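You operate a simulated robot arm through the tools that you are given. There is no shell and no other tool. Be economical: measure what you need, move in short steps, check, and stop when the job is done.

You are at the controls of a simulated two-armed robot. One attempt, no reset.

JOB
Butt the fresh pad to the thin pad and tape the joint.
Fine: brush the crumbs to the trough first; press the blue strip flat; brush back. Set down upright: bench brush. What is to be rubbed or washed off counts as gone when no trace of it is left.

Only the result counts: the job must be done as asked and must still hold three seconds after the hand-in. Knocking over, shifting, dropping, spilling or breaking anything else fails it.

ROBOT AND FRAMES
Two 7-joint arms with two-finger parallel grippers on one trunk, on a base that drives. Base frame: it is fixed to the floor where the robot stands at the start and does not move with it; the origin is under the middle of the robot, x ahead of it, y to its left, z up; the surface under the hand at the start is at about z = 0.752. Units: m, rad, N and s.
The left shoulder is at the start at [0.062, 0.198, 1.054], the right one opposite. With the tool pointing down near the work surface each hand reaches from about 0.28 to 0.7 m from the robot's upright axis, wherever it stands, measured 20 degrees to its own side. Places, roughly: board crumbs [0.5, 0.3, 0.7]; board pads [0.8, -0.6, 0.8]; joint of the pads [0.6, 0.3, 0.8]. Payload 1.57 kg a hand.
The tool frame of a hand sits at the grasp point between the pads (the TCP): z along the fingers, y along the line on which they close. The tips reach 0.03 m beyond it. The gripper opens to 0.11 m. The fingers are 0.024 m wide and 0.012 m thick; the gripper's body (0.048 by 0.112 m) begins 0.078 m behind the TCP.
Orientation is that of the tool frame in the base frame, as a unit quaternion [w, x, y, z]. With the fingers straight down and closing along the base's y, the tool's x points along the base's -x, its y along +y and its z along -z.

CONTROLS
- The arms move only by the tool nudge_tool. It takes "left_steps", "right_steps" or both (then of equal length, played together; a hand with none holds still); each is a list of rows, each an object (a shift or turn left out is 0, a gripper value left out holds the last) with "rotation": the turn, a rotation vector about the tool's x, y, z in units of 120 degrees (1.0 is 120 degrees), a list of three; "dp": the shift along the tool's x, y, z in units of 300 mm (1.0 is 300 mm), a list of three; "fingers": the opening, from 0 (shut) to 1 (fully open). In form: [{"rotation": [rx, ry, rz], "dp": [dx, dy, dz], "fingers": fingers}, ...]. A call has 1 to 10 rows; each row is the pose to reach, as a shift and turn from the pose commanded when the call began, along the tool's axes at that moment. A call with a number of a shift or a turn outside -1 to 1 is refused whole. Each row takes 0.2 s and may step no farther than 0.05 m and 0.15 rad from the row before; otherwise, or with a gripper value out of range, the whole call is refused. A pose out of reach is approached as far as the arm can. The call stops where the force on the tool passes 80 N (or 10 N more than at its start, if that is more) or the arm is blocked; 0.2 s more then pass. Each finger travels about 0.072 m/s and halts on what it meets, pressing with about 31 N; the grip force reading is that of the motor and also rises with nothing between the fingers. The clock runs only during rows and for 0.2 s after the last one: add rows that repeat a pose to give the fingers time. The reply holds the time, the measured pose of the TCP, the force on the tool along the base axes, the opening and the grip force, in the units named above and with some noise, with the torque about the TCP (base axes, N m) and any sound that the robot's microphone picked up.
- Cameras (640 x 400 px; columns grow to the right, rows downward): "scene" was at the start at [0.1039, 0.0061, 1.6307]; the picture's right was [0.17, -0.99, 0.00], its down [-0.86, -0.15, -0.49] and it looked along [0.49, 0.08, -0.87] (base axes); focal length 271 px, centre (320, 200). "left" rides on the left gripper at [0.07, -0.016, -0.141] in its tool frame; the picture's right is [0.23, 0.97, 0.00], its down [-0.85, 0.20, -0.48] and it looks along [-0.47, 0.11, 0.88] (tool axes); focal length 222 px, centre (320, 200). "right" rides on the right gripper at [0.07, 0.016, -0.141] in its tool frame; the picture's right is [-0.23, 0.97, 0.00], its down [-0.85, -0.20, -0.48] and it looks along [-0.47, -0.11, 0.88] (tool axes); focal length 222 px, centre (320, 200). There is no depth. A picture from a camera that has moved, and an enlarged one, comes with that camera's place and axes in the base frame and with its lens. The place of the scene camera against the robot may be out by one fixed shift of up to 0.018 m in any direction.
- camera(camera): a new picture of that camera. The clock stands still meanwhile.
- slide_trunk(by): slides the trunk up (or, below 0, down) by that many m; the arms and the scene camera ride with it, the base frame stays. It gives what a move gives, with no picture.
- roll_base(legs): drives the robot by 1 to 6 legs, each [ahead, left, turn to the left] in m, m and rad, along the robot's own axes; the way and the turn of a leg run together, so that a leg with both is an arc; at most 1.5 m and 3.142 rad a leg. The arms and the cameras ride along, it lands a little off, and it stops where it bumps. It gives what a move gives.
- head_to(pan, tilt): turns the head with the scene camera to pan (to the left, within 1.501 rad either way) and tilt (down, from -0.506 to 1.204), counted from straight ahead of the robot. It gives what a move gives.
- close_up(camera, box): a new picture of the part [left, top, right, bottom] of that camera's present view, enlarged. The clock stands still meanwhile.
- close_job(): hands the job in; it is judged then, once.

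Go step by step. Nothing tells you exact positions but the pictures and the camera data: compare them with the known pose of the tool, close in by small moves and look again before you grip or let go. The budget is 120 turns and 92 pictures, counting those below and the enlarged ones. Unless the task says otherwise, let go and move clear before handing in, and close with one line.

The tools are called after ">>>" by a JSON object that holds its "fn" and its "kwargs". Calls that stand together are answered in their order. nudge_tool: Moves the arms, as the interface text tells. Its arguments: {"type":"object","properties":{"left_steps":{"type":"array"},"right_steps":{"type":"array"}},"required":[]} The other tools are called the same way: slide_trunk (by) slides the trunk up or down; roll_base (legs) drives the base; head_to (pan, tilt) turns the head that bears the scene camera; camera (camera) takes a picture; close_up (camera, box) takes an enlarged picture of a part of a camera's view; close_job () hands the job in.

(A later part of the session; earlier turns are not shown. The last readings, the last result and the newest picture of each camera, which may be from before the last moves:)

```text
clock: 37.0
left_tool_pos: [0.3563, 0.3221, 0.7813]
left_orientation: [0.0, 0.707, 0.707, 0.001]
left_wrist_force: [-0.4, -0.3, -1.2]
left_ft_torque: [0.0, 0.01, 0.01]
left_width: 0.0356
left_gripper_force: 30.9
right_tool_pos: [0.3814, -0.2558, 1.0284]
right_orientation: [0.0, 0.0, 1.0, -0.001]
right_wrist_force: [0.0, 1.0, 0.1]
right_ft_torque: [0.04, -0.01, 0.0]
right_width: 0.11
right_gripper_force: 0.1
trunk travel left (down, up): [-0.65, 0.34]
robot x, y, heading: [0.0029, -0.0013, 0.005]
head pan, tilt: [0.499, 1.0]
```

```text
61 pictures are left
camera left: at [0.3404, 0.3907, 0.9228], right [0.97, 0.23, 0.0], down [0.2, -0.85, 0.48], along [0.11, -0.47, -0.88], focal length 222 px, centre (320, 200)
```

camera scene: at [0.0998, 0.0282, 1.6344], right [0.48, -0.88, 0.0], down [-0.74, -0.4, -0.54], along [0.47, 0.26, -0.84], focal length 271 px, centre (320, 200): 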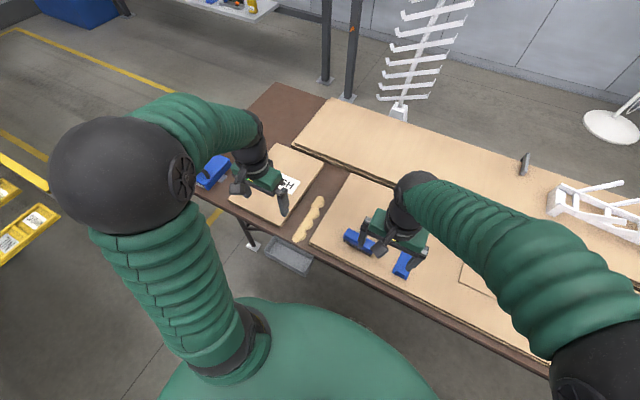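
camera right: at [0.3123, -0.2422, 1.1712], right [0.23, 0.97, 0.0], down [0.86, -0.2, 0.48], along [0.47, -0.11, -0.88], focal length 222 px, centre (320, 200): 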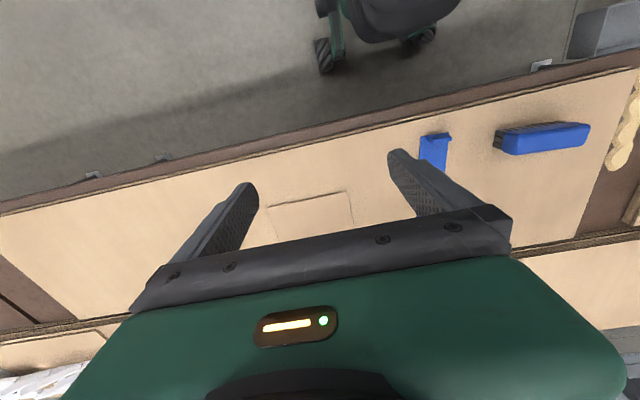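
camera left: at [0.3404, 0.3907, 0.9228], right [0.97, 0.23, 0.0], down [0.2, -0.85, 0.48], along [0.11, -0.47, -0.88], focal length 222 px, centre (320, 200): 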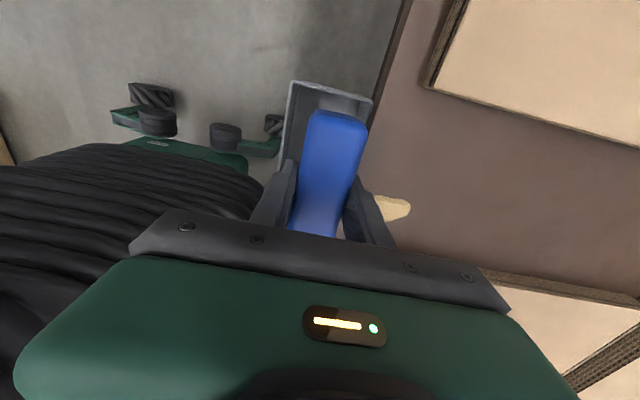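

That pass didn't touch; repeating ~3 mm lower.

>>> {"fn": "nudge_tool", "kwargs": {"left_steps": [{"dp": [0, 0, -0.12]}, {"dp": [0, 0.13, -0.17]}, {"dp": [0, 0.27, -0.17]}, {"dp": [0, 0.35, -0.17]}, {"dp": [0, 0.35, -0.08]}, {"dp": [0, 0.35, -0.0]}, {"dp": [0, 0.35, 0.008]}, {"dp": [0, 0.35, 0.012]}]}}

>>> {"fn": "nudge_tool", "kwargs": {"left_steps": [{"dp": [0, -0.03, 0.002]}, {"dp": [0, -0.06, 0.002]}, {"dp": [0, -0.09, 0.002]}, {"dp": [0, -0.12, 0.002]}, {"dp": [0, -0.15, 0.002]}, {"dp": [0, -0.18, 0.002]}, {"dp": [0, -0.21, 0.002]}, {"dp": [0, -0.25, 0.002]}, {"dp": [0, -0.3, 0.002]}, {"dp": [0, -0.35, 0.002]}]}}

>>> {"fn": "camera", "kwargs": {"camera": "left"}}

```text
clock: 38.8
left_tool_pos: [0.4612, 0.3218, 0.7786]
left_orientation: [0.0, 0.707, 0.707, 0.001]
left_wrist_force: [0.7, 2.8, 13.4]
left_ft_torque: [-0.03, 0.15, -0.08]
left_width: 0.0358
left_gripper_force: 31.2
right_tool_pos: [0.381, -0.2574, 1.0287]
right_orientation: [0.0, 0.0, 1.0, 0.0]
right_wrist_force: [0.8, -0.5, -1.0]
right_ft_torque: [0.01, 0.01, -0.01]
right_width: 0.1101
right_gripper_force: 0.0
trunk travel left (down, up): [-0.65, 0.34]
robot x, y, heading: [0.0008, 0.005, 0.004]
head pan, tilt: [0.499, 1.0]
```

```text
clock: 41.0
left_tool_pos: [0.3552, 0.3219, 0.7746]
left_orientation: [-0.001, 0.707, 0.707, -0.002]
left_wrist_force: [0.3, 0.1, -0.4]
left_ft_torque: [0.0, -0.02, 0.01]
left_width: 0.0354
left_gripper_force: 31.1
right_tool_pos: [0.3823, -0.2547, 1.0296]
right_orientation: [0.0, 0.0, 1.0, -0.001]
right_wrist_force: [-0.1, -0.3, 0.0]
right_ft_torque: [-0.03, 0.01, 0.0]
right_width: 0.1098
right_gripper_force: 0.1
trunk travel left (down, up): [-0.65, 0.34]
robot x, y, heading: [-0.0016, 0.0, -0.0]
head pan, tilt: [0.499, 1.0]
```

```text
60 pictures are left
camera left: at [0.3393, 0.3924, 0.9161], right [0.97, 0.23, -0.01], down [0.2, -0.85, 0.48], along [0.1, -0.47, -0.88], focal length 222 px, centre (320, 200)
```

left: 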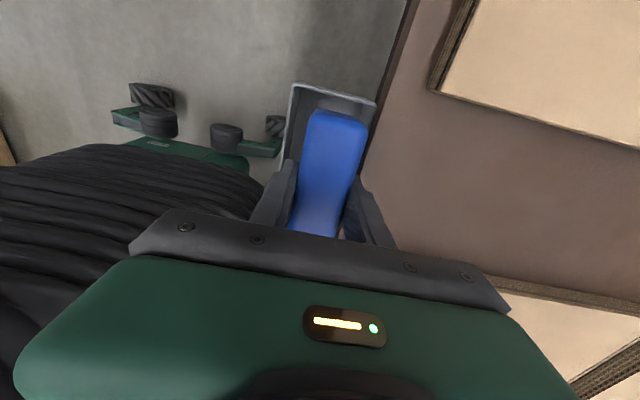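

The bench looks clean. Lifting to check from above on the way back.

>>> {"fn": "nudge_tool", "kwargs": {"left_steps": [{"dp": [0, 0, -0.14]}, {"dp": [0, 0, -0.3]}, {"dp": [0, 0.05, -0.45]}, {"dp": [0, 0.2, -0.5]}, {"dp": [0, 0.35, -0.5]}]}}

>>> {"fn": "camera", "kwargs": {"camera": "left"}}

>>> {"fn": "close_up", "kwargs": {"camera": "scene", "box": [180, 100, 460, 280]}}

```text
clock: 42.2
left_tool_pos: [0.462, 0.3241, 0.9249]
left_orientation: [0.0, 0.707, 0.707, -0.002]
left_wrist_force: [-0.1, -0.6, -0.7]
left_ft_torque: [-0.01, 0.02, 0.0]
left_width: 0.0356
left_gripper_force: 30.5
right_tool_pos: [0.3832, -0.2549, 1.029]
right_orientation: [-0.001, 0.0, 1.0, 0.0]
right_wrist_force: [-0.2, 0.4, -0.8]
right_ft_torque: [-0.01, 0.05, 0.0]
right_width: 0.11
right_gripper_force: 0.1
trunk travel left (down, up): [-0.65, 0.34]
robot x, y, heading: [0.0021, 0.0004, -0.001]
head pan, tilt: [0.499, 1.0]
```

```text
59 pictures are left
camera left: at [0.4468, 0.3934, 1.0667], right [0.97, 0.23, 0.0], down [0.2, -0.85, 0.48], along [0.11, -0.47, -0.88], focal length 222 px, centre (320, 200)
```

left: 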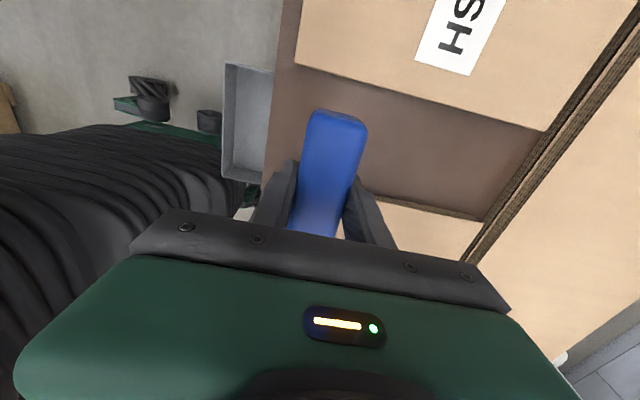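

```text
2.22 times, centred on (320, 190) of scene
camera zoom: at [0.1034, 0.0281, 1.6342], right [0.48, -0.88, 0.0], down [-0.74, -0.4, -0.54], along [0.47, 0.26, -0.84], focal length 601 px, centre (320, 222)
```

zoom: 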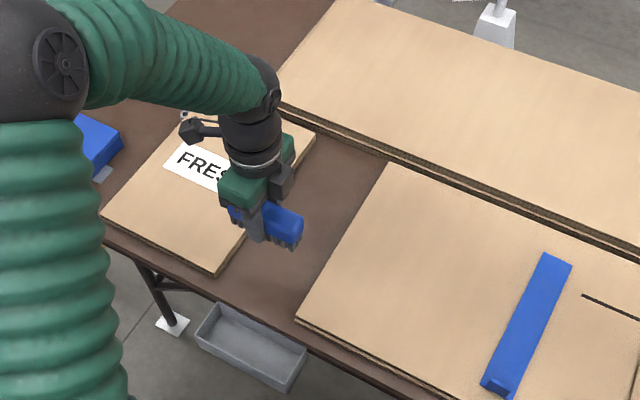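

The bench is clean. Returning the brush to its old spot at (0.477, 0.097).

>>> {"fn": "nudge_tool", "kwargs": {"left_steps": [{"dp": [-0.15, 0.01, 0]}, {"dp": [-0.3, 0.02, 0]}, {"dp": [-0.45, 0.03, 0]}, {"dp": [-0.6, 0.04, 0]}, {"dp": [-0.755, 0.05, 0]}, {"dp": [-0.755, 0.05, 0.12]}, {"dp": [-0.755, 0.05, 0.24]}, {"dp": [-0.755, 0.05, 0.34]}, {"dp": [-0.755, 0.05, 0.37]}, {"dp": [-0.755, 0.05, 0.38]}]}}

>>> {"fn": "camera", "kwargs": {"camera": "left"}}

```text
clock: 44.4
left_tool_pos: [0.476, 0.0937, 0.8138]
left_orientation: [0.001, 0.707, 0.707, 0.0]
left_wrist_force: [0.0, -0.5, -1.3]
left_ft_torque: [0.02, 0.0, -0.02]
left_width: 0.0354
left_gripper_force: 30.8
right_tool_pos: [0.3809, -0.2567, 1.0289]
right_orientation: [0.0, 0.0, 1.0, 0.0]
right_wrist_force: [0.0, 1.0, -0.4]
right_ft_torque: [-0.03, 0.02, -0.02]
right_width: 0.11
right_gripper_force: 0.0
trunk travel left (down, up): [-0.65, 0.34]
robot x, y, heading: [-0.0015, -0.0006, 0.0]
head pan, tilt: [0.499, 1.0]
```

```text
57 pictures are left
camera left: at [0.4604, 0.1633, 0.9551], right [0.97, 0.23, 0.0], down [0.2, -0.86, 0.48], along [0.11, -0.47, -0.88], focal length 222 px, centre (320, 200)
```

left: 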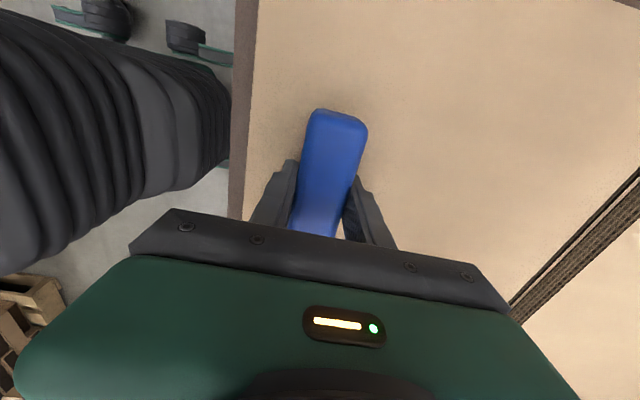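

>>> {"fn": "nudge_tool", "kwargs": {"left_steps": [{"dp": [0.01, 0, 0.01]}, {"dp": [0.01, 0, 0.02]}, {"dp": [0.01, 0, 0.03]}, {"dp": [0.01, 0, 0.03]}]}}

```text
clock: 45.4
left_tool_pos: [0.4745, 0.0984, 0.8044]
left_orientation: [0.0, 0.707, 0.707, 0.0]
left_wrist_force: [0.0, -0.5, -1.4]
left_ft_torque: [-0.02, -0.03, 0.0]
left_width: 0.0356
left_gripper_force: 31.0
right_tool_pos: [0.3822, -0.2573, 1.0296]
right_orientation: [0.0, 0.001, 1.0, 0.0]
right_wrist_force: [-0.5, -0.2, 0.0]
right_ft_torque: [-0.03, 0.01, 0.02]
right_width: 0.11
right_gripper_force: 0.0
trunk travel left (down, up): [-0.65, 0.34]
robot x, y, heading: [-0.0026, -0.0008, 0.001]
head pan, tilt: [0.499, 1.0]
```

>>> {"fn": "nudge_tool", "kwargs": {"left_steps": [{"dp": [0, 0, 0.006]}, {"dp": [0, 0, 0.012]}, {"dp": [0, 0, 0.018]}, {"dp": [0, 0, 0.018]}]}}

```text
clock: 46.4
left_tool_pos: [0.4758, 0.0982, 0.8041]
left_orientation: [0.002, 0.707, 0.707, 0.003]
left_wrist_force: [3.1, 3.5, 40.4]
left_ft_torque: [-0.04, 0.18, 0.02]
left_width: 0.0361
left_gripper_force: 31.0
right_tool_pos: [0.3794, -0.2575, 1.03]
right_orientation: [0.001, 0.0, 1.0, 0.001]
right_wrist_force: [-0.6, -0.7, -0.8]
right_ft_torque: [0.0, 0.02, -0.03]
right_width: 0.11
right_gripper_force: 0.1
trunk travel left (down, up): [-0.65, 0.34]
robot x, y, heading: [0.0006, -0.0012, 0.001]
head pan, tilt: [0.499, 1.0]
```

Brush stands on the pad. Relieving the pressure, opening and rising.

>>> {"fn": "nudge_tool", "kwargs": {"left_steps": [{"dp": [0, 0, -0.014]}, {"dp": [0, 0, -0.014], "fingers": 0.5}, {"dp": [0, 0, -0.014], "fingers": 0.5}, {"dp": [0, 0, -0.014], "fingers": 0.5}, {"dp": [0, 0, -0.1], "fingers": 0.5}, {"dp": [0, 0, -0.25]}, {"dp": [0, 0, -0.4]}]}}

>>> {"fn": "camera", "kwargs": {"camera": "left"}}

```text
clock: 48.0
left_tool_pos: [0.4754, 0.097, 0.9195]
left_orientation: [-0.001, 0.707, 0.707, 0.0]
left_wrist_force: [-0.2, 0.8, -0.1]
left_ft_torque: [-0.01, -0.05, 0.01]
left_width: 0.0551
left_gripper_force: 0.1
right_tool_pos: [0.3812, -0.2574, 1.028]
right_orientation: [0.0, 0.0, 1.0, 0.0]
right_wrist_force: [-0.8, -0.4, 0.7]
right_ft_torque: [-0.02, 0.0, 0.0]
right_width: 0.11
right_gripper_force: 0.1
trunk travel left (down, up): [-0.65, 0.34]
robot x, y, heading: [-0.0054, 0.0011, 0.003]
head pan, tilt: [0.499, 1.0]
```

```text
56 pictures are left
camera left: at [0.4591, 0.1668, 1.0615], right [0.97, 0.23, 0.0], down [0.2, -0.86, 0.48], along [0.11, -0.47, -0.88], focal length 222 px, centre (320, 200)
```

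left: 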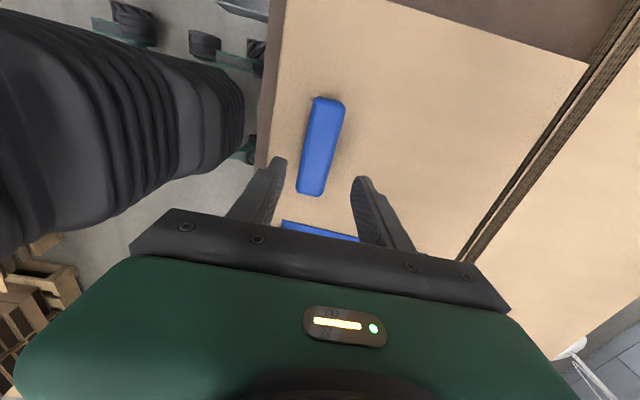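

Brush is back upright. The pad's left side is out of reach from here, so I'll raise the hand and drive about 0.35 m to the left.

>>> {"fn": "nudge_tool", "kwargs": {"left_steps": [{"dp": [0.05, -0.1, -0.15], "fingers": 1}, {"dp": [0.1, -0.2, -0.3], "fingers": 1}, {"dp": [0.25, -0.25, -0.4], "fingers": 1}, {"dp": [0.4, -0.28, -0.4], "fingers": 1}, {"dp": [0.55, -0.3, -0.4], "fingers": 1}]}}

>>> {"fn": "roll_base", "kwargs": {"legs": [[0, 0.35, 0]]}}

>>> {"fn": "camera", "kwargs": {"camera": "scene"}}

>>> {"fn": "camera", "kwargs": {"camera": "left"}}

```text
refused: row 1 steps farther than a row can; nothing moved
```

```text
clock: 50.3
left_tool_pos: [0.4748, 0.4472, 0.9199]
left_orientation: [-0.001, 0.705, 0.709, 0.001]
left_wrist_force: [-0.4, -0.4, 0.1]
left_ft_torque: [0.06, -0.04, -0.01]
left_width: 0.0549
left_gripper_force: 0.3
right_tool_pos: [0.3817, 0.0907, 1.026]
right_orientation: [0.0, -0.002, 1.0, 0.003]
right_wrist_force: [0.3, -0.8, 0.7]
right_ft_torque: [0.06, -0.04, -0.01]
right_width: 0.11
right_gripper_force: 0.1
trunk travel left (down, up): [-0.65, 0.34]
robot x, y, heading: [-0.0021, 0.351, 0.004]
head pan, tilt: [0.499, 1.0]
```

```text
55 pictures are left
camera scene: at [0.0993, 0.3691, 1.6345], right [0.48, -0.88, -0.01], down [-0.74, -0.4, -0.54], along [0.47, 0.26, -0.84], focal length 271 px, centre (320, 200)
```

scene: 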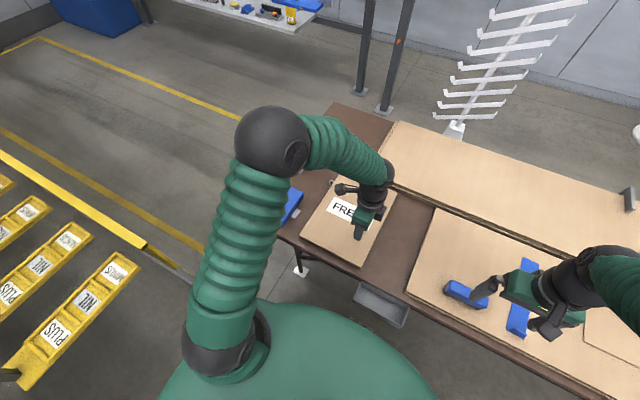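

```text
54 pictures are left
camera left: at [0.458, 0.5148, 1.0616], right [0.97, 0.23, 0.0], down [0.2, -0.86, 0.47], along [0.11, -0.46, -0.88], focal length 222 px, centre (320, 200)
```

left: 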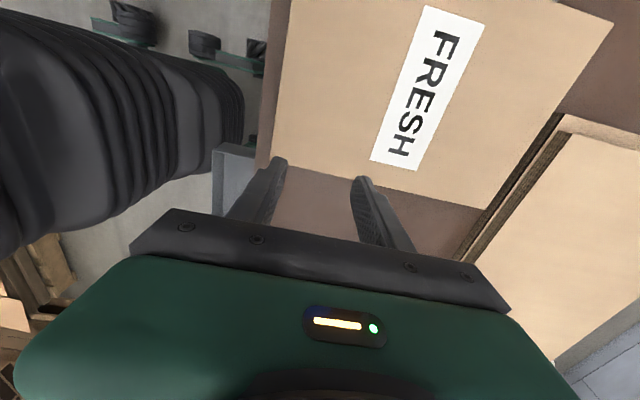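

The base moved fine. Moving the left hand over the pad's left edge to see the space by the blue box.

>>> {"fn": "nudge_tool", "kwargs": {"left_steps": [{"dp": [0.12, 0.06, 0], "fingers": 1}, {"dp": [0.24, 0.12, 0], "fingers": 1}, {"dp": [0.36, 0.18, 0], "fingers": 1}, {"dp": [0.48, 0.24, 0], "fingers": 1}, {"dp": [0.577, 0.283, 0], "fingers": 1}]}}

>>> {"fn": "camera", "kwargs": {"camera": "left"}}

>>> {"fn": "camera", "kwargs": {"camera": "scene"}}

```text
clock: 51.5
left_tool_pos: [0.5568, 0.6277, 0.9198]
left_orientation: [0.001, 0.706, 0.709, -0.001]
left_wrist_force: [0.5, 0.6, -0.1]
left_ft_torque: [-0.05, 0.01, -0.01]
left_width: 0.1102
left_gripper_force: 0.1
right_tool_pos: [0.3815, 0.0986, 1.0297]
right_orientation: [-0.001, -0.003, 1.0, -0.001]
right_wrist_force: [-0.4, -0.1, 0.4]
right_ft_torque: [0.01, 0.01, 0.02]
right_width: 0.11
right_gripper_force: 0.0
trunk travel left (down, up): [-0.65, 0.34]
robot x, y, heading: [-0.0033, 0.3474, 0.006]
head pan, tilt: [0.499, 1.0]
```

```text
53 pictures are left
camera left: at [0.5406, 0.6972, 1.0606], right [0.97, 0.23, 0.0], down [0.2, -0.85, 0.48], along [0.11, -0.47, -0.88], focal length 222 px, centre (320, 200)
```

left: 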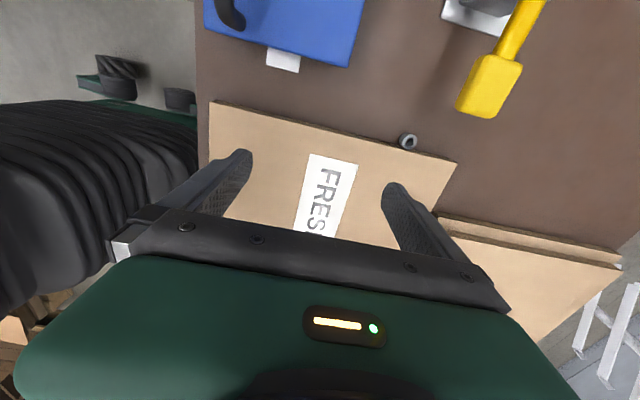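

```text
52 pictures are left
camera scene: at [0.1005, 0.3803, 1.6343], right [0.48, -0.88, 0.0], down [-0.74, -0.41, -0.54], along [0.47, 0.26, -0.84], focal length 271 px, centre (320, 200)
```

scene: 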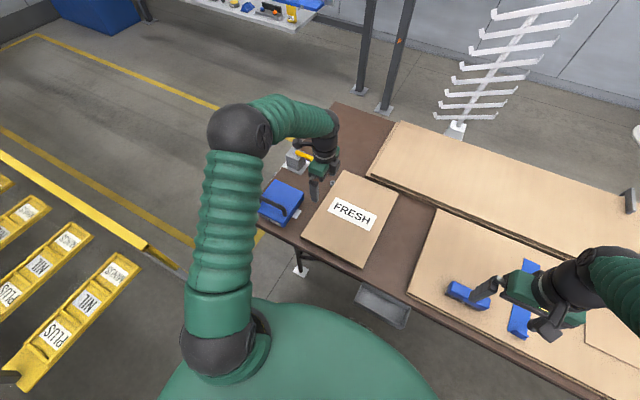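

There's a small ring by the pad's left edge; zooming in on it.

>>> {"fn": "close_up", "kwargs": {"camera": "left", "box": [360, 100, 480, 190]}}

>>> {"fn": "close_up", "kwargs": {"camera": "left", "box": [200, 0, 560, 200]}}

>>> {"fn": "close_up", "kwargs": {"camera": "scene", "box": [250, 120, 450, 280]}}

```text
4.44 times, centred on (420, 145) of left
camera zoom: at [0.5406, 0.6972, 1.0606], right [0.97, 0.23, 0.0], down [0.2, -0.85, 0.48], along [0.11, -0.47, -0.88], focal length 987 px, centre (-124, 444)
```

zoom: 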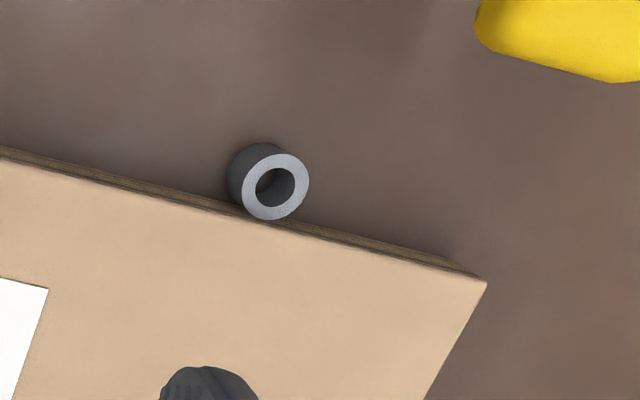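

```text
1.78 times, centred on (380, 100) of left
camera zoom: at [0.5406, 0.6972, 1.0606], right [0.97, 0.23, 0.0], down [0.2, -0.85, 0.48], along [0.11, -0.47, -0.88], focal length 395 px, centre (213, 378)
```

zoom: 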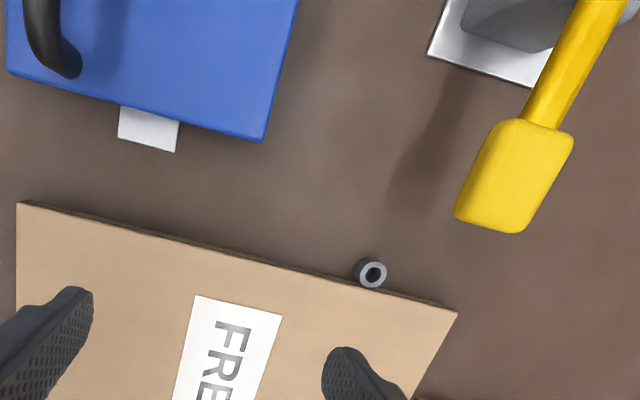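

```text
2.50 times, centred on (350, 200) of scene
camera zoom: at [0.1005, 0.3803, 1.6343], right [0.48, -0.88, 0.0], down [-0.74, -0.41, -0.54], along [0.47, 0.26, -0.84], focal length 676 px, centre (245, 200)
```

zoom: 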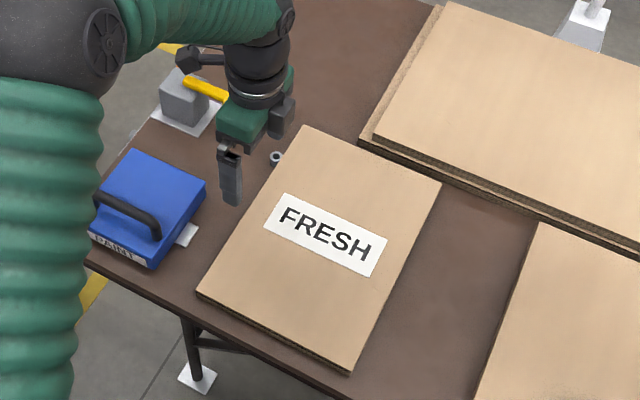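

It's a small loose spacer next to the pad's left edge (≈(0.669, 0.653)). I'll place the open fingers at x≈0.575, between spacer and box, and lower them beside the pad's left edge.

>>> {"fn": "nudge_tool", "kwargs": {"left_steps": [{"dp": [0.05, 0.03, 0]}, {"dp": [0.108, 0.06, 0]}, {"dp": [0.108, 0.06, 0.13]}, {"dp": [0.108, 0.06, 0.25]}, {"dp": [0.108, 0.06, 0.35]}]}}

>>> {"fn": "camera", "kwargs": {"camera": "left"}}

```text
clock: 52.7
left_tool_pos: [0.577, 0.6569, 0.8151]
left_orientation: [0.001, 0.706, 0.708, 0.001]
left_wrist_force: [-0.2, 0.2, 0.2]
left_ft_torque: [0.0, 0.0, 0.0]
left_width: 0.11
left_gripper_force: 0.0
right_tool_pos: [0.3821, 0.0955, 1.029]
right_orientation: [0.0, -0.002, 1.0, 0.0]
right_wrist_force: [-0.1, 0.3, 0.1]
right_ft_torque: [0.03, 0.02, -0.02]
right_width: 0.11
right_gripper_force: 0.1
trunk travel left (down, up): [-0.65, 0.34]
robot x, y, heading: [0.0042, 0.3492, 0.008]
head pan, tilt: [0.499, 1.0]
```

```text
48 pictures are left
camera left: at [0.5611, 0.727, 0.957], right [0.97, 0.23, 0.0], down [0.2, -0.85, 0.48], along [0.11, -0.47, -0.88], focal length 222 px, centre (320, 200)
```

left: 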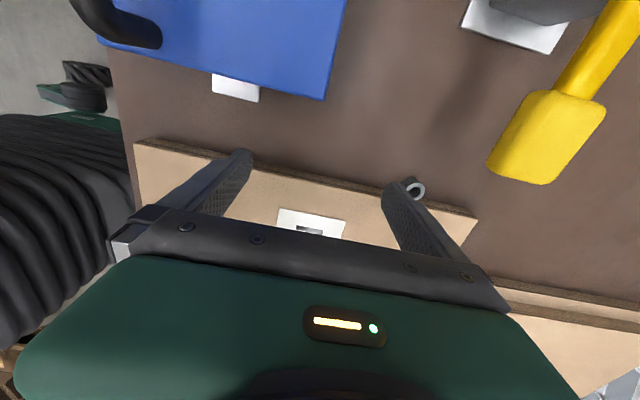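

Spacer looks a few mm clear of the pad. Shifting 12 mm toward −x for margin, then lowering and starting the push to −y.

>>> {"fn": "nudge_tool", "kwargs": {"left_steps": [{"dp": [0.01, -0.04, 0]}, {"dp": [0.01, -0.04, 0.05]}, {"dp": [0.01, -0.04, 0.093]}, {"dp": [-0.02, -0.04, 0.093]}, {"dp": [-0.05, -0.04, 0.093]}, {"dp": [-0.08, -0.04, 0.093]}, {"dp": [-0.11, -0.04, 0.093]}]}}

>>> {"fn": "camera", "kwargs": {"camera": "left"}}

```text
clock: 54.3
left_tool_pos: [0.5648, 0.6221, 0.7863]
left_orientation: [0.0, 0.706, 0.709, 0.0]
left_wrist_force: [-0.8, 2.1, 0.9]
left_ft_torque: [0.05, -0.01, 0.05]
left_width: 0.1097
left_gripper_force: 0.1
right_tool_pos: [0.3808, 0.095, 1.029]
right_orientation: [-0.001, -0.002, 1.0, 0.0]
right_wrist_force: [0.9, -0.4, 0.6]
right_ft_torque: [-0.01, -0.01, -0.02]
right_width: 0.1101
right_gripper_force: 0.1
trunk travel left (down, up): [-0.65, 0.34]
robot x, y, heading: [0.0017, 0.3508, 0.007]
head pan, tilt: [0.499, 1.0]
```

```text
47 pictures are left
camera left: at [0.5477, 0.6926, 0.9282], right [0.97, 0.23, 0.0], down [0.2, -0.85, 0.48], along [0.11, -0.47, -0.88], focal length 222 px, centre (320, 200)
```

left: 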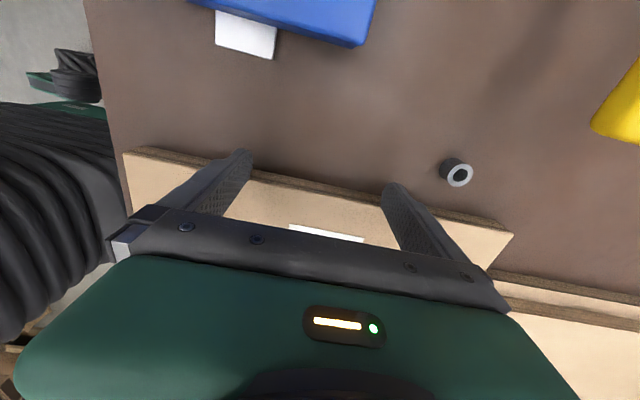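

The pad slides with the push; the spacer stays put. Continuing 0.10 m.

>>> {"fn": "nudge_tool", "kwargs": {"left_steps": [{"dp": [-0.033, 0, 0]}, {"dp": [-0.067, 0, 0]}, {"dp": [-0.1, 0, 0]}, {"dp": [-0.133, 0, 0]}, {"dp": [-0.167, 0, 0]}, {"dp": [-0.2, 0, 0]}, {"dp": [-0.233, 0, 0]}, {"dp": [-0.267, 0, 0]}, {"dp": [-0.3, 0, 0]}, {"dp": [-0.33, 0, 0]}]}}

>>> {"fn": "head_to", "kwargs": {"pan": -0.2, "tilt": 1.1}}

>>> {"fn": "camera", "kwargs": {"camera": "scene"}}

```text
clock: 56.5
left_tool_pos: [0.5649, 0.5244, 0.787]
left_orientation: [0.0, 0.706, 0.709, 0.0]
left_wrist_force: [0.6, 1.2, 0.9]
left_ft_torque: [0.05, 0.05, -0.1]
left_width: 0.11
left_gripper_force: 0.1
right_tool_pos: [0.3806, 0.0948, 1.0299]
right_orientation: [0.0, -0.002, 1.0, 0.0]
right_wrist_force: [0.1, 0.1, -0.3]
right_ft_torque: [0.0, -0.04, 0.02]
right_width: 0.1098
right_gripper_force: 0.1
trunk travel left (down, up): [-0.65, 0.34]
robot x, y, heading: [0.0, 0.3525, 0.002]
head pan, tilt: [0.499, 1.0]
```

```text
clock: 57.6
left_tool_pos: [0.5643, 0.5243, 0.7861]
left_orientation: [0.0, 0.705, 0.709, 0.0]
left_wrist_force: [1.0, 0.0, 0.0]
left_ft_torque: [0.01, -0.01, 0.0]
left_width: 0.1102
left_gripper_force: 0.0
right_tool_pos: [0.3803, 0.0951, 1.03]
right_orientation: [0.0, -0.003, 1.0, 0.0]
right_wrist_force: [0.7, 0.4, 0.2]
right_ft_torque: [-0.03, 0.03, 0.0]
right_width: 0.11
right_gripper_force: 0.1
trunk travel left (down, up): [-0.65, 0.34]
robot x, y, heading: [-0.0024, 0.3524, 0.004]
head pan, tilt: [-0.201, 1.1]
```

```text
46 pictures are left
camera scene: at [0.1009, 0.3305, 1.6278], right [-0.19, -0.98, 0.0], down [-0.88, 0.17, -0.45], along [0.44, -0.09, -0.89], focal length 271 px, centre (320, 200)
```

scene: 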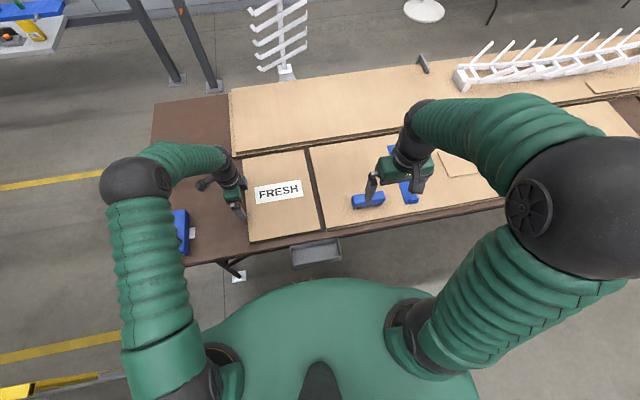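

>>> {"fn": "close_up", "kwargs": {"camera": "scene", "box": [230, 130, 390, 250]}}

```text
3.33 times, centred on (310, 190) of scene
camera zoom: at [0.1009, 0.3305, 1.6278], right [-0.19, -0.98, 0.0], down [-0.88, 0.17, -0.45], along [0.44, -0.09, -0.89], focal length 902 px, centre (353, 233)
```

zoom: 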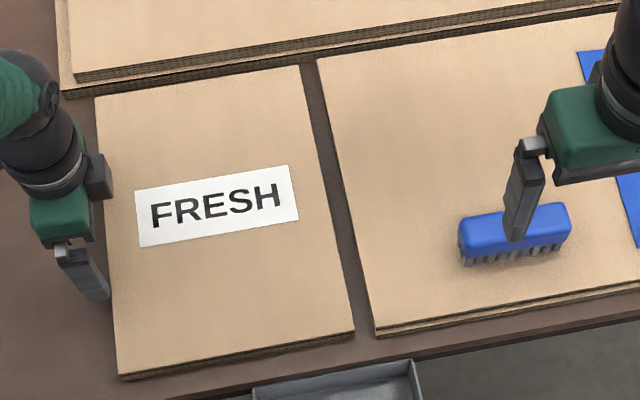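

The gap is now ~21 mm and parallel. Closing most of it, then feeling for contact.

>>> {"fn": "nudge_tool", "kwargs": {"left_steps": [{"dp": [-0.02, 0, 0]}, {"dp": [-0.04, 0, 0]}, {"dp": [-0.055, 0, 0]}, {"dp": [-0.06, 0, 0]}]}}

>>> {"fn": "close_up", "kwargs": {"camera": "scene", "box": [270, 130, 370, 250]}}

```text
clock: 58.6
left_tool_pos: [0.5649, 0.5052, 0.7877]
left_orientation: [0.0, 0.705, 0.709, 0.001]
left_wrist_force: [-0.4, 1.8, 1.0]
left_ft_torque: [0.06, -0.03, 0.09]
left_width: 0.11
left_gripper_force: 0.2
right_tool_pos: [0.3805, 0.0951, 1.0298]
right_orientation: [0.0, -0.003, 1.0, -0.001]
right_wrist_force: [-0.1, -0.7, -0.2]
right_ft_torque: [-0.02, 0.01, -0.02]
right_width: 0.1103
right_gripper_force: 0.2
trunk travel left (down, up): [-0.65, 0.34]
robot x, y, heading: [0.0011, 0.3488, 0.002]
head pan, tilt: [-0.201, 1.1]
```

```text
3.33 times, centred on (320, 190) of scene
camera zoom: at [0.1007, 0.3307, 1.6278], right [-0.19, -0.98, 0.0], down [-0.88, 0.17, -0.45], along [0.44, -0.09, -0.89], focal length 902 px, centre (320, 233)
```

zoom: 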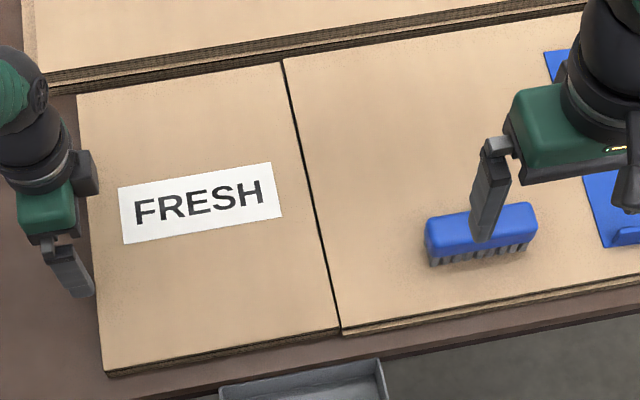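

About 3 mm remain. Pressing in by small steps while watching the force.

>>> {"fn": "nudge_tool", "kwargs": {"left_steps": [{"dp": [-0.005, 0, 0]}, {"dp": [-0.01, 0, 0]}, {"dp": [-0.013, 0, 0]}, {"dp": [-0.016, 0, 0]}]}}

>>> {"fn": "close_up", "kwargs": {"camera": "scene", "box": [290, 140, 350, 240]}}

```text
clock: 59.6
left_tool_pos: [0.5647, 0.5037, 0.7864]
left_orientation: [-0.001, 0.705, 0.709, 0.0]
left_wrist_force: [0.7, 9.6, 1.7]
left_ft_torque: [0.23, -0.12, -0.54]
left_width: 0.1086
left_gripper_force: 0.0
right_tool_pos: [0.3811, 0.0963, 1.0287]
right_orientation: [0.0, -0.003, 1.0, -0.001]
right_wrist_force: [-0.5, -1.2, 0.3]
right_ft_torque: [-0.02, -0.01, 0.02]
right_width: 0.11
right_gripper_force: 0.0
trunk travel left (down, up): [-0.65, 0.34]
robot x, y, heading: [-0.0032, 0.3488, 0.006]
head pan, tilt: [-0.201, 1.1]
```

```text
4.00 times, centred on (320, 190) of scene
camera zoom: at [0.1013, 0.3336, 1.6277], right [-0.19, -0.98, 0.0], down [-0.88, 0.17, -0.45], along [0.44, -0.09, -0.89], focal length 1082 px, centre (320, 240)
```

zoom: 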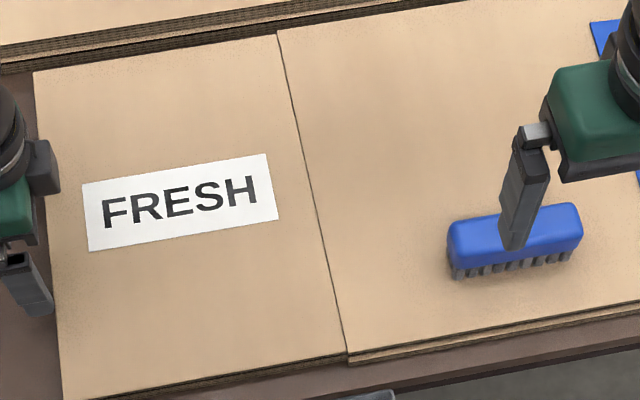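

>>> {"fn": "nudge_tool", "kwargs": {"left_steps": [{"dp": [-0.004, 0, 0]}, {"dp": [-0.007, 0, 0]}, {"dp": [-0.007, 0, 0]}]}}

>>> {"fn": "close_up", "kwargs": {"camera": "scene", "box": [300, 140, 330, 165]}}

>>> {"fn": "close_up", "kwargs": {"camera": "scene", "box": [310, 210, 340, 235]}}

```text
clock: 60.4
left_tool_pos: [0.565, 0.5038, 0.786]
left_orientation: [0.001, 0.705, 0.709, -0.001]
left_wrist_force: [2.1, 20.4, 3.4]
left_ft_torque: [0.49, 0.2, -1.13]
left_width: 0.1077
left_gripper_force: 0.0
right_tool_pos: [0.3812, 0.0983, 1.0288]
right_orientation: [-0.001, -0.004, 1.0, -0.002]
right_wrist_force: [-0.5, 0.1, 0.3]
right_ft_torque: [-0.01, -0.01, 0.0]
right_width: 0.11
right_gripper_force: 0.1
trunk travel left (down, up): [-0.65, 0.34]
robot x, y, heading: [-0.0024, 0.3469, 0.008]
head pan, tilt: [-0.201, 1.1]
```

```text
16.00 times, centred on (315, 152) of scene
camera zoom: at [0.1008, 0.337, 1.6279], right [-0.19, -0.98, 0.0], down [-0.88, 0.17, -0.45], along [0.44, -0.09, -0.89], focal length 4329 px, centre (400, 960)
```

zoom: 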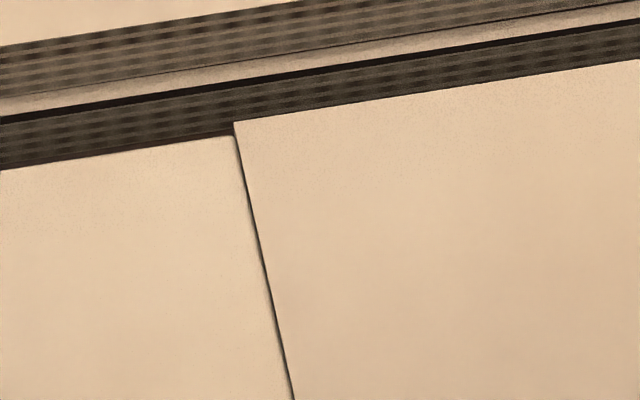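

```text
16.00 times, centred on (325, 222) of scene
camera zoom: at [0.1008, 0.337, 1.6279], right [-0.19, -0.98, 0.0], down [-0.88, 0.17, -0.45], along [0.44, -0.09, -0.89], focal length 4329 px, centre (240, -160)
```

zoom: 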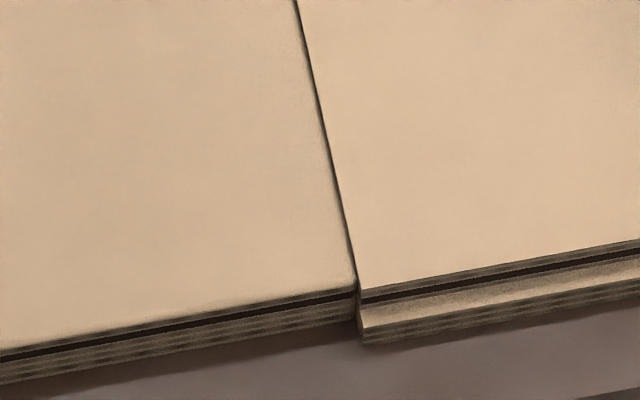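

The pads are butted (seam closed along its length). Backing the left hand off and moving the right hand over the blue strip for a look.

>>> {"fn": "nudge_tool", "kwargs": {"left_steps": [{"dp": [0.045, 0, 0]}, {"dp": [0.06, 0, -0.05]}, {"dp": [0.06, 0, -0.2]}, {"dp": [0.06, 0, -0.35]}, {"dp": [0.06, 0, -0.5]}], "right_steps": [{"dp": [0, -0.1, 0.03]}, {"dp": [0, -0.2, 0.06]}, {"dp": [0, -0.3, 0.1]}, {"dp": [0, -0.4, 0.15]}, {"dp": [0, -0.5, 0.2]}]}}

>>> {"fn": "camera", "kwargs": {"camera": "right"}}

>>> {"fn": "camera", "kwargs": {"camera": "scene"}}

```text
clock: 61.6
left_tool_pos: [0.5632, 0.5139, 0.9382]
left_orientation: [-0.001, 0.706, 0.708, 0.001]
left_wrist_force: [-0.1, -0.7, 0.7]
left_ft_torque: [0.01, -0.02, 0.02]
left_width: 0.1101
left_gripper_force: 0.2
right_tool_pos: [0.3832, -0.0565, 0.9675]
right_orientation: [-0.001, -0.003, 1.0, 0.003]
right_wrist_force: [-0.3, -0.8, 0.3]
right_ft_torque: [0.04, -0.03, 0.01]
right_width: 0.1103
right_gripper_force: 0.1
trunk travel left (down, up): [-0.65, 0.34]
robot x, y, heading: [-0.0, 0.3495, 0.008]
head pan, tilt: [-0.201, 1.1]
```

```text
40 pictures are left
camera right: at [0.3128, -0.0426, 1.1103], right [0.22, 0.98, 0.0], down [0.86, -0.2, 0.48], along [0.47, -0.1, -0.88], focal length 222 px, centre (320, 200)
```

right: 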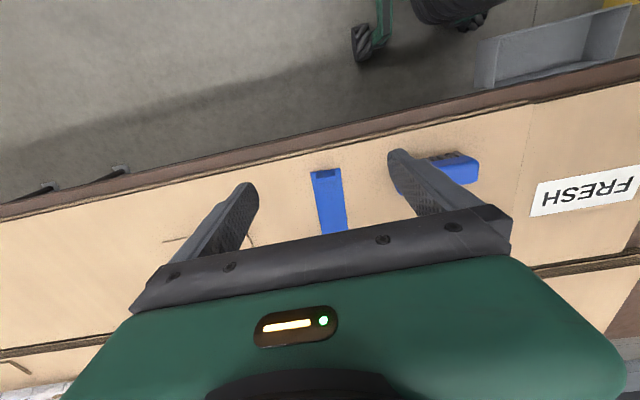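

```text
39 pictures are left
camera scene: at [0.1005, 0.3258, 1.6277], right [-0.19, -0.98, 0.0], down [-0.88, 0.17, -0.45], along [0.44, -0.09, -0.89], focal length 271 px, centre (320, 200)
```

scene: 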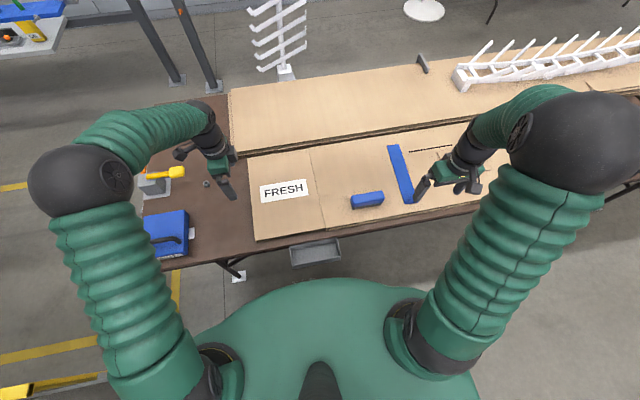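

>>> {"fn": "close_up", "kwargs": {"camera": "right", "box": [290, 150, 370, 240]}}

>>> {"fn": "close_up", "kwargs": {"camera": "scene", "box": [310, 130, 450, 220]}}

```text
4.44 times, centred on (330, 195) of right
camera zoom: at [0.3128, -0.0426, 1.1103], right [0.22, 0.98, 0.0], down [0.86, -0.2, 0.48], along [0.47, -0.1, -0.88], focal length 987 px, centre (276, 222)
```

zoom: 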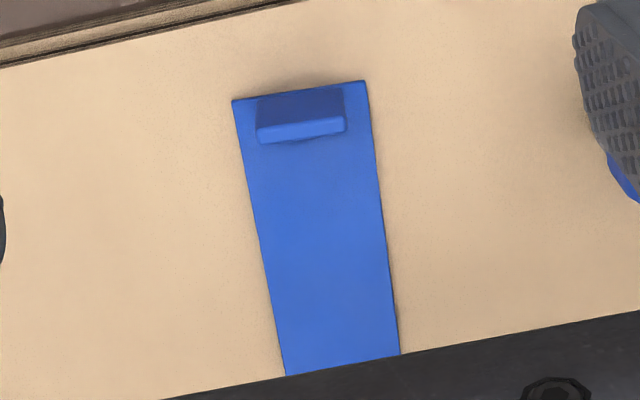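

```text
4.44 times, centred on (380, 175) of scene
camera zoom: at [0.1005, 0.3258, 1.6277], right [-0.19, -0.98, 0.0], down [-0.88, 0.17, -0.45], along [0.44, -0.09, -0.89], focal length 1202 px, centre (53, 311)
```

zoom: 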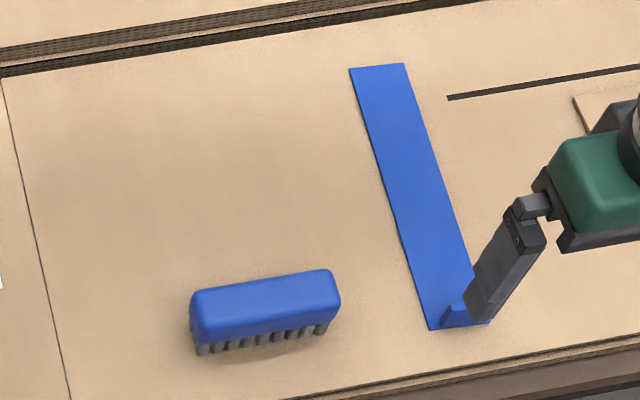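

The strip is a ~50 mm wide plate with an upright tab (~34 × 9 × 24 mm) at its near end, centred about (0.446, −0.061) and yawed ≈ −4°. I'll turn the right hand so it closes along the tab's thickness.

>>> {"fn": "nudge_tool", "kwargs": {"right_steps": [{"rotation": [0, 0, -0.0715], "dp": [-0.02, 0, 0]}, {"rotation": [0, 0, -0.143], "dp": [-0.04, 0, 0]}, {"rotation": [0, 0, -0.2145], "dp": [-0.06, 0, 0]}, {"rotation": [0, 0, -0.286], "dp": [-0.08, 0, 0]}, {"rotation": [0, 0, -0.3575], "dp": [-0.1, 0, 0]}, {"rotation": [0, 0, -0.429], "dp": [-0.12, 0, 0.01]}, {"rotation": [0, 0, -0.5005], "dp": [-0.14, 0, 0.02]}, {"rotation": [0, 0, -0.572], "dp": [-0.16, -0.01, 0.03]}, {"rotation": [0, 0, -0.6435], "dp": [-0.18, -0.015, 0.04]}, {"rotation": [0, 0, -0.715], "dp": [-0.21, -0.015, 0.06]}]}}

>>> {"fn": "camera", "kwargs": {"camera": "right"}}

```text
clock: 63.8
left_tool_pos: [0.5644, 0.5164, 0.9374]
left_orientation: [0.0, 0.705, 0.709, 0.0]
left_wrist_force: [-0.2, -0.5, 0.3]
left_ft_torque: [0.02, 0.03, 0.02]
left_width: 0.1099
left_gripper_force: 0.1
right_tool_pos: [0.4464, -0.0596, 0.9511]
right_orientation: [0.0, -0.683, 0.73, 0.001]
right_wrist_force: [-0.5, -0.6, 0.0]
right_ft_torque: [-0.02, 0.01, -0.02]
right_width: 0.11
right_gripper_force: 0.1
trunk travel left (down, up): [-0.65, 0.34]
robot x, y, heading: [-0.0021, 0.3483, 0.004]
head pan, tilt: [-0.201, 1.1]
```

```text
36 pictures are left
camera right: at [0.4246, -0.1292, 1.0928], right [-0.96, 0.29, 0.0], down [0.26, 0.84, 0.48], along [0.14, 0.46, -0.88], focal length 222 px, centre (320, 200)
```

right: 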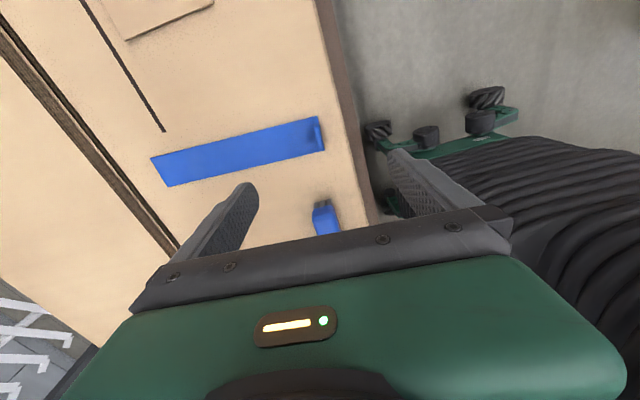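

Aligned within a degree with the strip. Descending over the tab.

>>> {"fn": "nudge_tool", "kwargs": {"right_steps": [{"dp": [0.008, 0, 0.15]}, {"dp": [0.008, 0, 0.3]}, {"dp": [0.008, 0, 0.4], "fingers": 0.5}, {"dp": [0.008, 0, 0.44], "fingers": 0.5}, {"dp": [0.008, 0, 0.463], "fingers": 0.4}]}}

>>> {"fn": "camera", "kwargs": {"camera": "right"}}

>>> {"fn": "close_up", "kwargs": {"camera": "scene", "box": [370, 150, 450, 220]}}

```text
clock: 65.0
left_tool_pos: [0.5638, 0.5173, 0.9375]
left_orientation: [0.0, 0.705, 0.709, 0.0]
left_wrist_force: [-0.5, -0.1, -0.1]
left_ft_torque: [0.01, 0.02, 0.03]
left_width: 0.1098
left_gripper_force: 0.2
right_tool_pos: [0.446, -0.0608, 0.8125]
right_orientation: [0.0, -0.683, 0.73, 0.0]
right_wrist_force: [0.4, 0.9, 0.0]
right_ft_torque: [0.01, 0.0, 0.0]
right_width: 0.0441
right_gripper_force: 0.1
trunk travel left (down, up): [-0.65, 0.34]
robot x, y, heading: [-0.0056, 0.3511, 0.004]
head pan, tilt: [-0.201, 1.1]
```

```text
35 pictures are left
camera right: at [0.4247, -0.1302, 0.9549], right [-0.96, 0.29, 0.0], down [0.26, 0.84, 0.48], along [0.14, 0.46, -0.88], focal length 222 px, centre (320, 200)
```

right: 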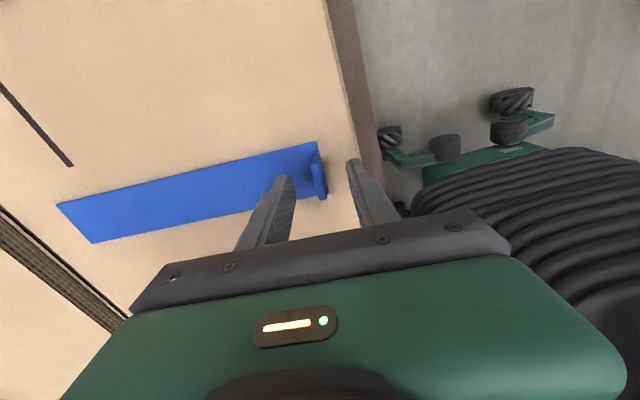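

```text
5.71 times, centred on (410, 185) of scene
camera zoom: at [0.1017, 0.3289, 1.6277], right [-0.19, -0.98, 0.0], down [-0.88, 0.17, -0.45], along [0.44, -0.09, -0.89], focal length 1546 px, centre (-194, 286)
```

zoom: 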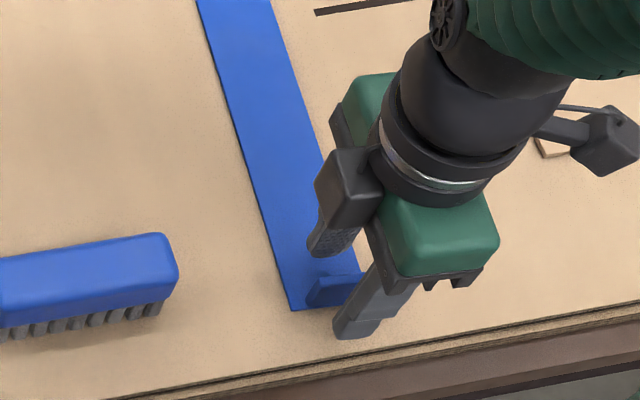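

The tab is ~1 cm more toward +y than the fingers; shifting and closing.

>>> {"fn": "nudge_tool", "kwargs": {"right_steps": [{"dp": [-0.02, 0, 0]}, {"dp": [-0.033, 0, 0.005]}, {"dp": [-0.033, 0, 0.01]}]}}

>>> {"fn": "close_up", "kwargs": {"camera": "right", "box": [220, 120, 400, 240]}}

```text
clock: 65.8
left_tool_pos: [0.564, 0.5166, 0.9367]
left_orientation: [0.0, 0.705, 0.709, 0.0]
left_wrist_force: [-0.5, 0.1, -0.3]
left_ft_torque: [0.01, 0.0, 0.02]
left_width: 0.1099
left_gripper_force: 0.1
right_tool_pos: [0.4457, -0.0517, 0.8097]
right_orientation: [0.002, -0.682, 0.731, 0.0]
right_wrist_force: [-0.2, -0.5, -0.1]
right_ft_torque: [-0.02, -0.01, 0.0]
right_width: 0.0438
right_gripper_force: 0.0
trunk travel left (down, up): [-0.65, 0.34]
robot x, y, heading: [0.0004, 0.3457, 0.006]
head pan, tilt: [-0.201, 1.1]
```

```text
3.33 times, centred on (310, 180) of right
camera zoom: at [0.424, -0.1209, 0.9517], right [-0.96, 0.29, 0.0], down [0.26, 0.84, 0.48], along [0.14, 0.46, -0.88], focal length 740 px, centre (353, 267)
```

zoom: 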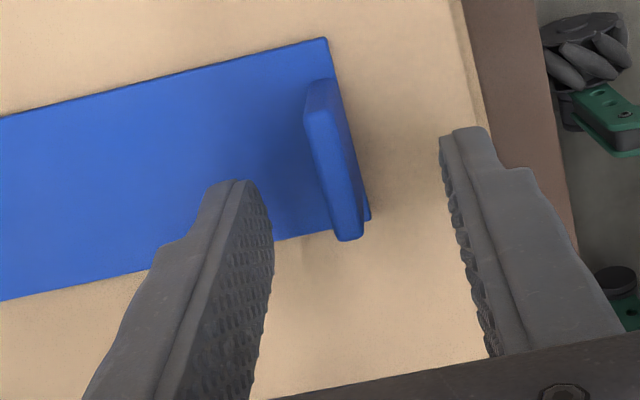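

The projection says the tab centre is at y≈−0.064, so the earlier position was right; correcting back.

>>> {"fn": "nudge_tool", "kwargs": {"right_steps": [{"dp": [0.02, 0.004, 0]}, {"dp": [0.041, 0.004, 0]}, {"dp": [0.041, 0.004, 0]}]}}

>>> {"fn": "close_up", "kwargs": {"camera": "right", "box": [220, 120, 400, 240]}}

```text
clock: 66.6
left_tool_pos: [0.564, 0.5165, 0.9371]
left_orientation: [0.0, 0.705, 0.709, 0.0]
left_wrist_force: [-0.3, -0.1, 0.9]
left_ft_torque: [-0.01, -0.01, -0.02]
left_width: 0.1099
left_gripper_force: 0.1
right_tool_pos: [0.443, -0.0633, 0.8097]
right_orientation: [0.0, -0.683, 0.73, 0.001]
right_wrist_force: [0.9, 0.7, 0.4]
right_ft_torque: [-0.03, 0.02, 0.02]
right_width: 0.044
right_gripper_force: 0.0
trunk travel left (down, up): [-0.65, 0.34]
robot x, y, heading: [-0.003, 0.3509, 0.005]
head pan, tilt: [-0.201, 1.1]
```

```text
3.33 times, centred on (310, 180) of right
camera zoom: at [0.4216, -0.1331, 0.952], right [-0.96, 0.29, 0.0], down [0.26, 0.84, 0.48], along [0.14, 0.46, -0.88], focal length 740 px, centre (353, 267)
```

zoom: 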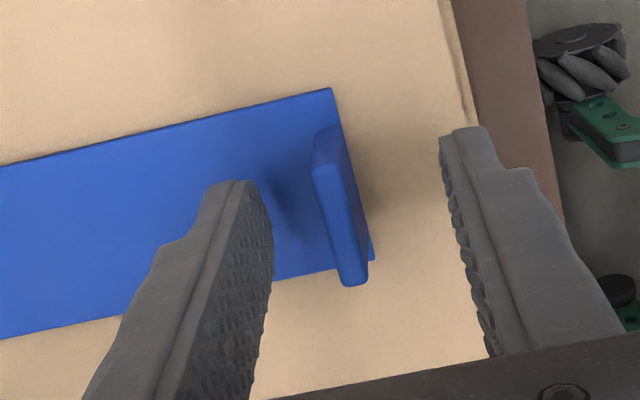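

Now centred. Lowering a few mm and closing on the tab.

>>> {"fn": "nudge_tool", "kwargs": {"right_steps": [{"dp": [0.004, 0, 0.008]}, {"dp": [0.004, 0, 0.012]}, {"dp": [0.004, 0, 0.012], "fingers": 0}, {"dp": [0.004, 0, 0.012], "fingers": 0}, {"dp": [0.004, 0, 0.012], "fingers": 0}, {"dp": [0.004, 0, 0.012], "fingers": 0}]}}

>>> {"fn": "close_up", "kwargs": {"camera": "right", "box": [160, 80, 440, 260]}}

```text
clock: 68.0
left_tool_pos: [0.5648, 0.5163, 0.9366]
left_orientation: [0.0, 0.705, 0.709, 0.0]
left_wrist_force: [0.6, -0.6, 0.3]
left_ft_torque: [0.0, -0.01, -0.01]
left_width: 0.1095
left_gripper_force: 0.1
right_tool_pos: [0.4437, -0.0661, 0.8062]
right_orientation: [0.0, -0.683, 0.73, 0.001]
right_wrist_force: [0.6, 0.0, 0.9]
right_ft_torque: [0.02, 0.0, 0.0]
right_width: 0.006
right_gripper_force: 25.6
trunk travel left (down, up): [-0.65, 0.34]
robot x, y, heading: [-0.0001, 0.3499, 0.006]
head pan, tilt: [-0.201, 1.1]
```

```text
2.22 times, centred on (300, 170) of right
camera zoom: at [0.4216, -0.1343, 0.9484], right [-0.96, 0.29, 0.0], down [0.26, 0.84, 0.48], along [0.14, 0.46, -0.88], focal length 494 px, centre (364, 267)
```

zoom: 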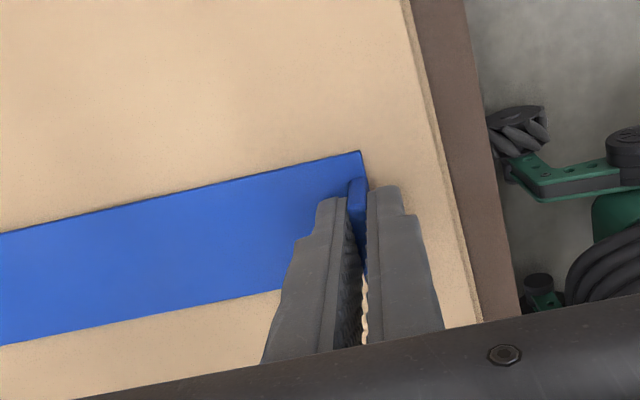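

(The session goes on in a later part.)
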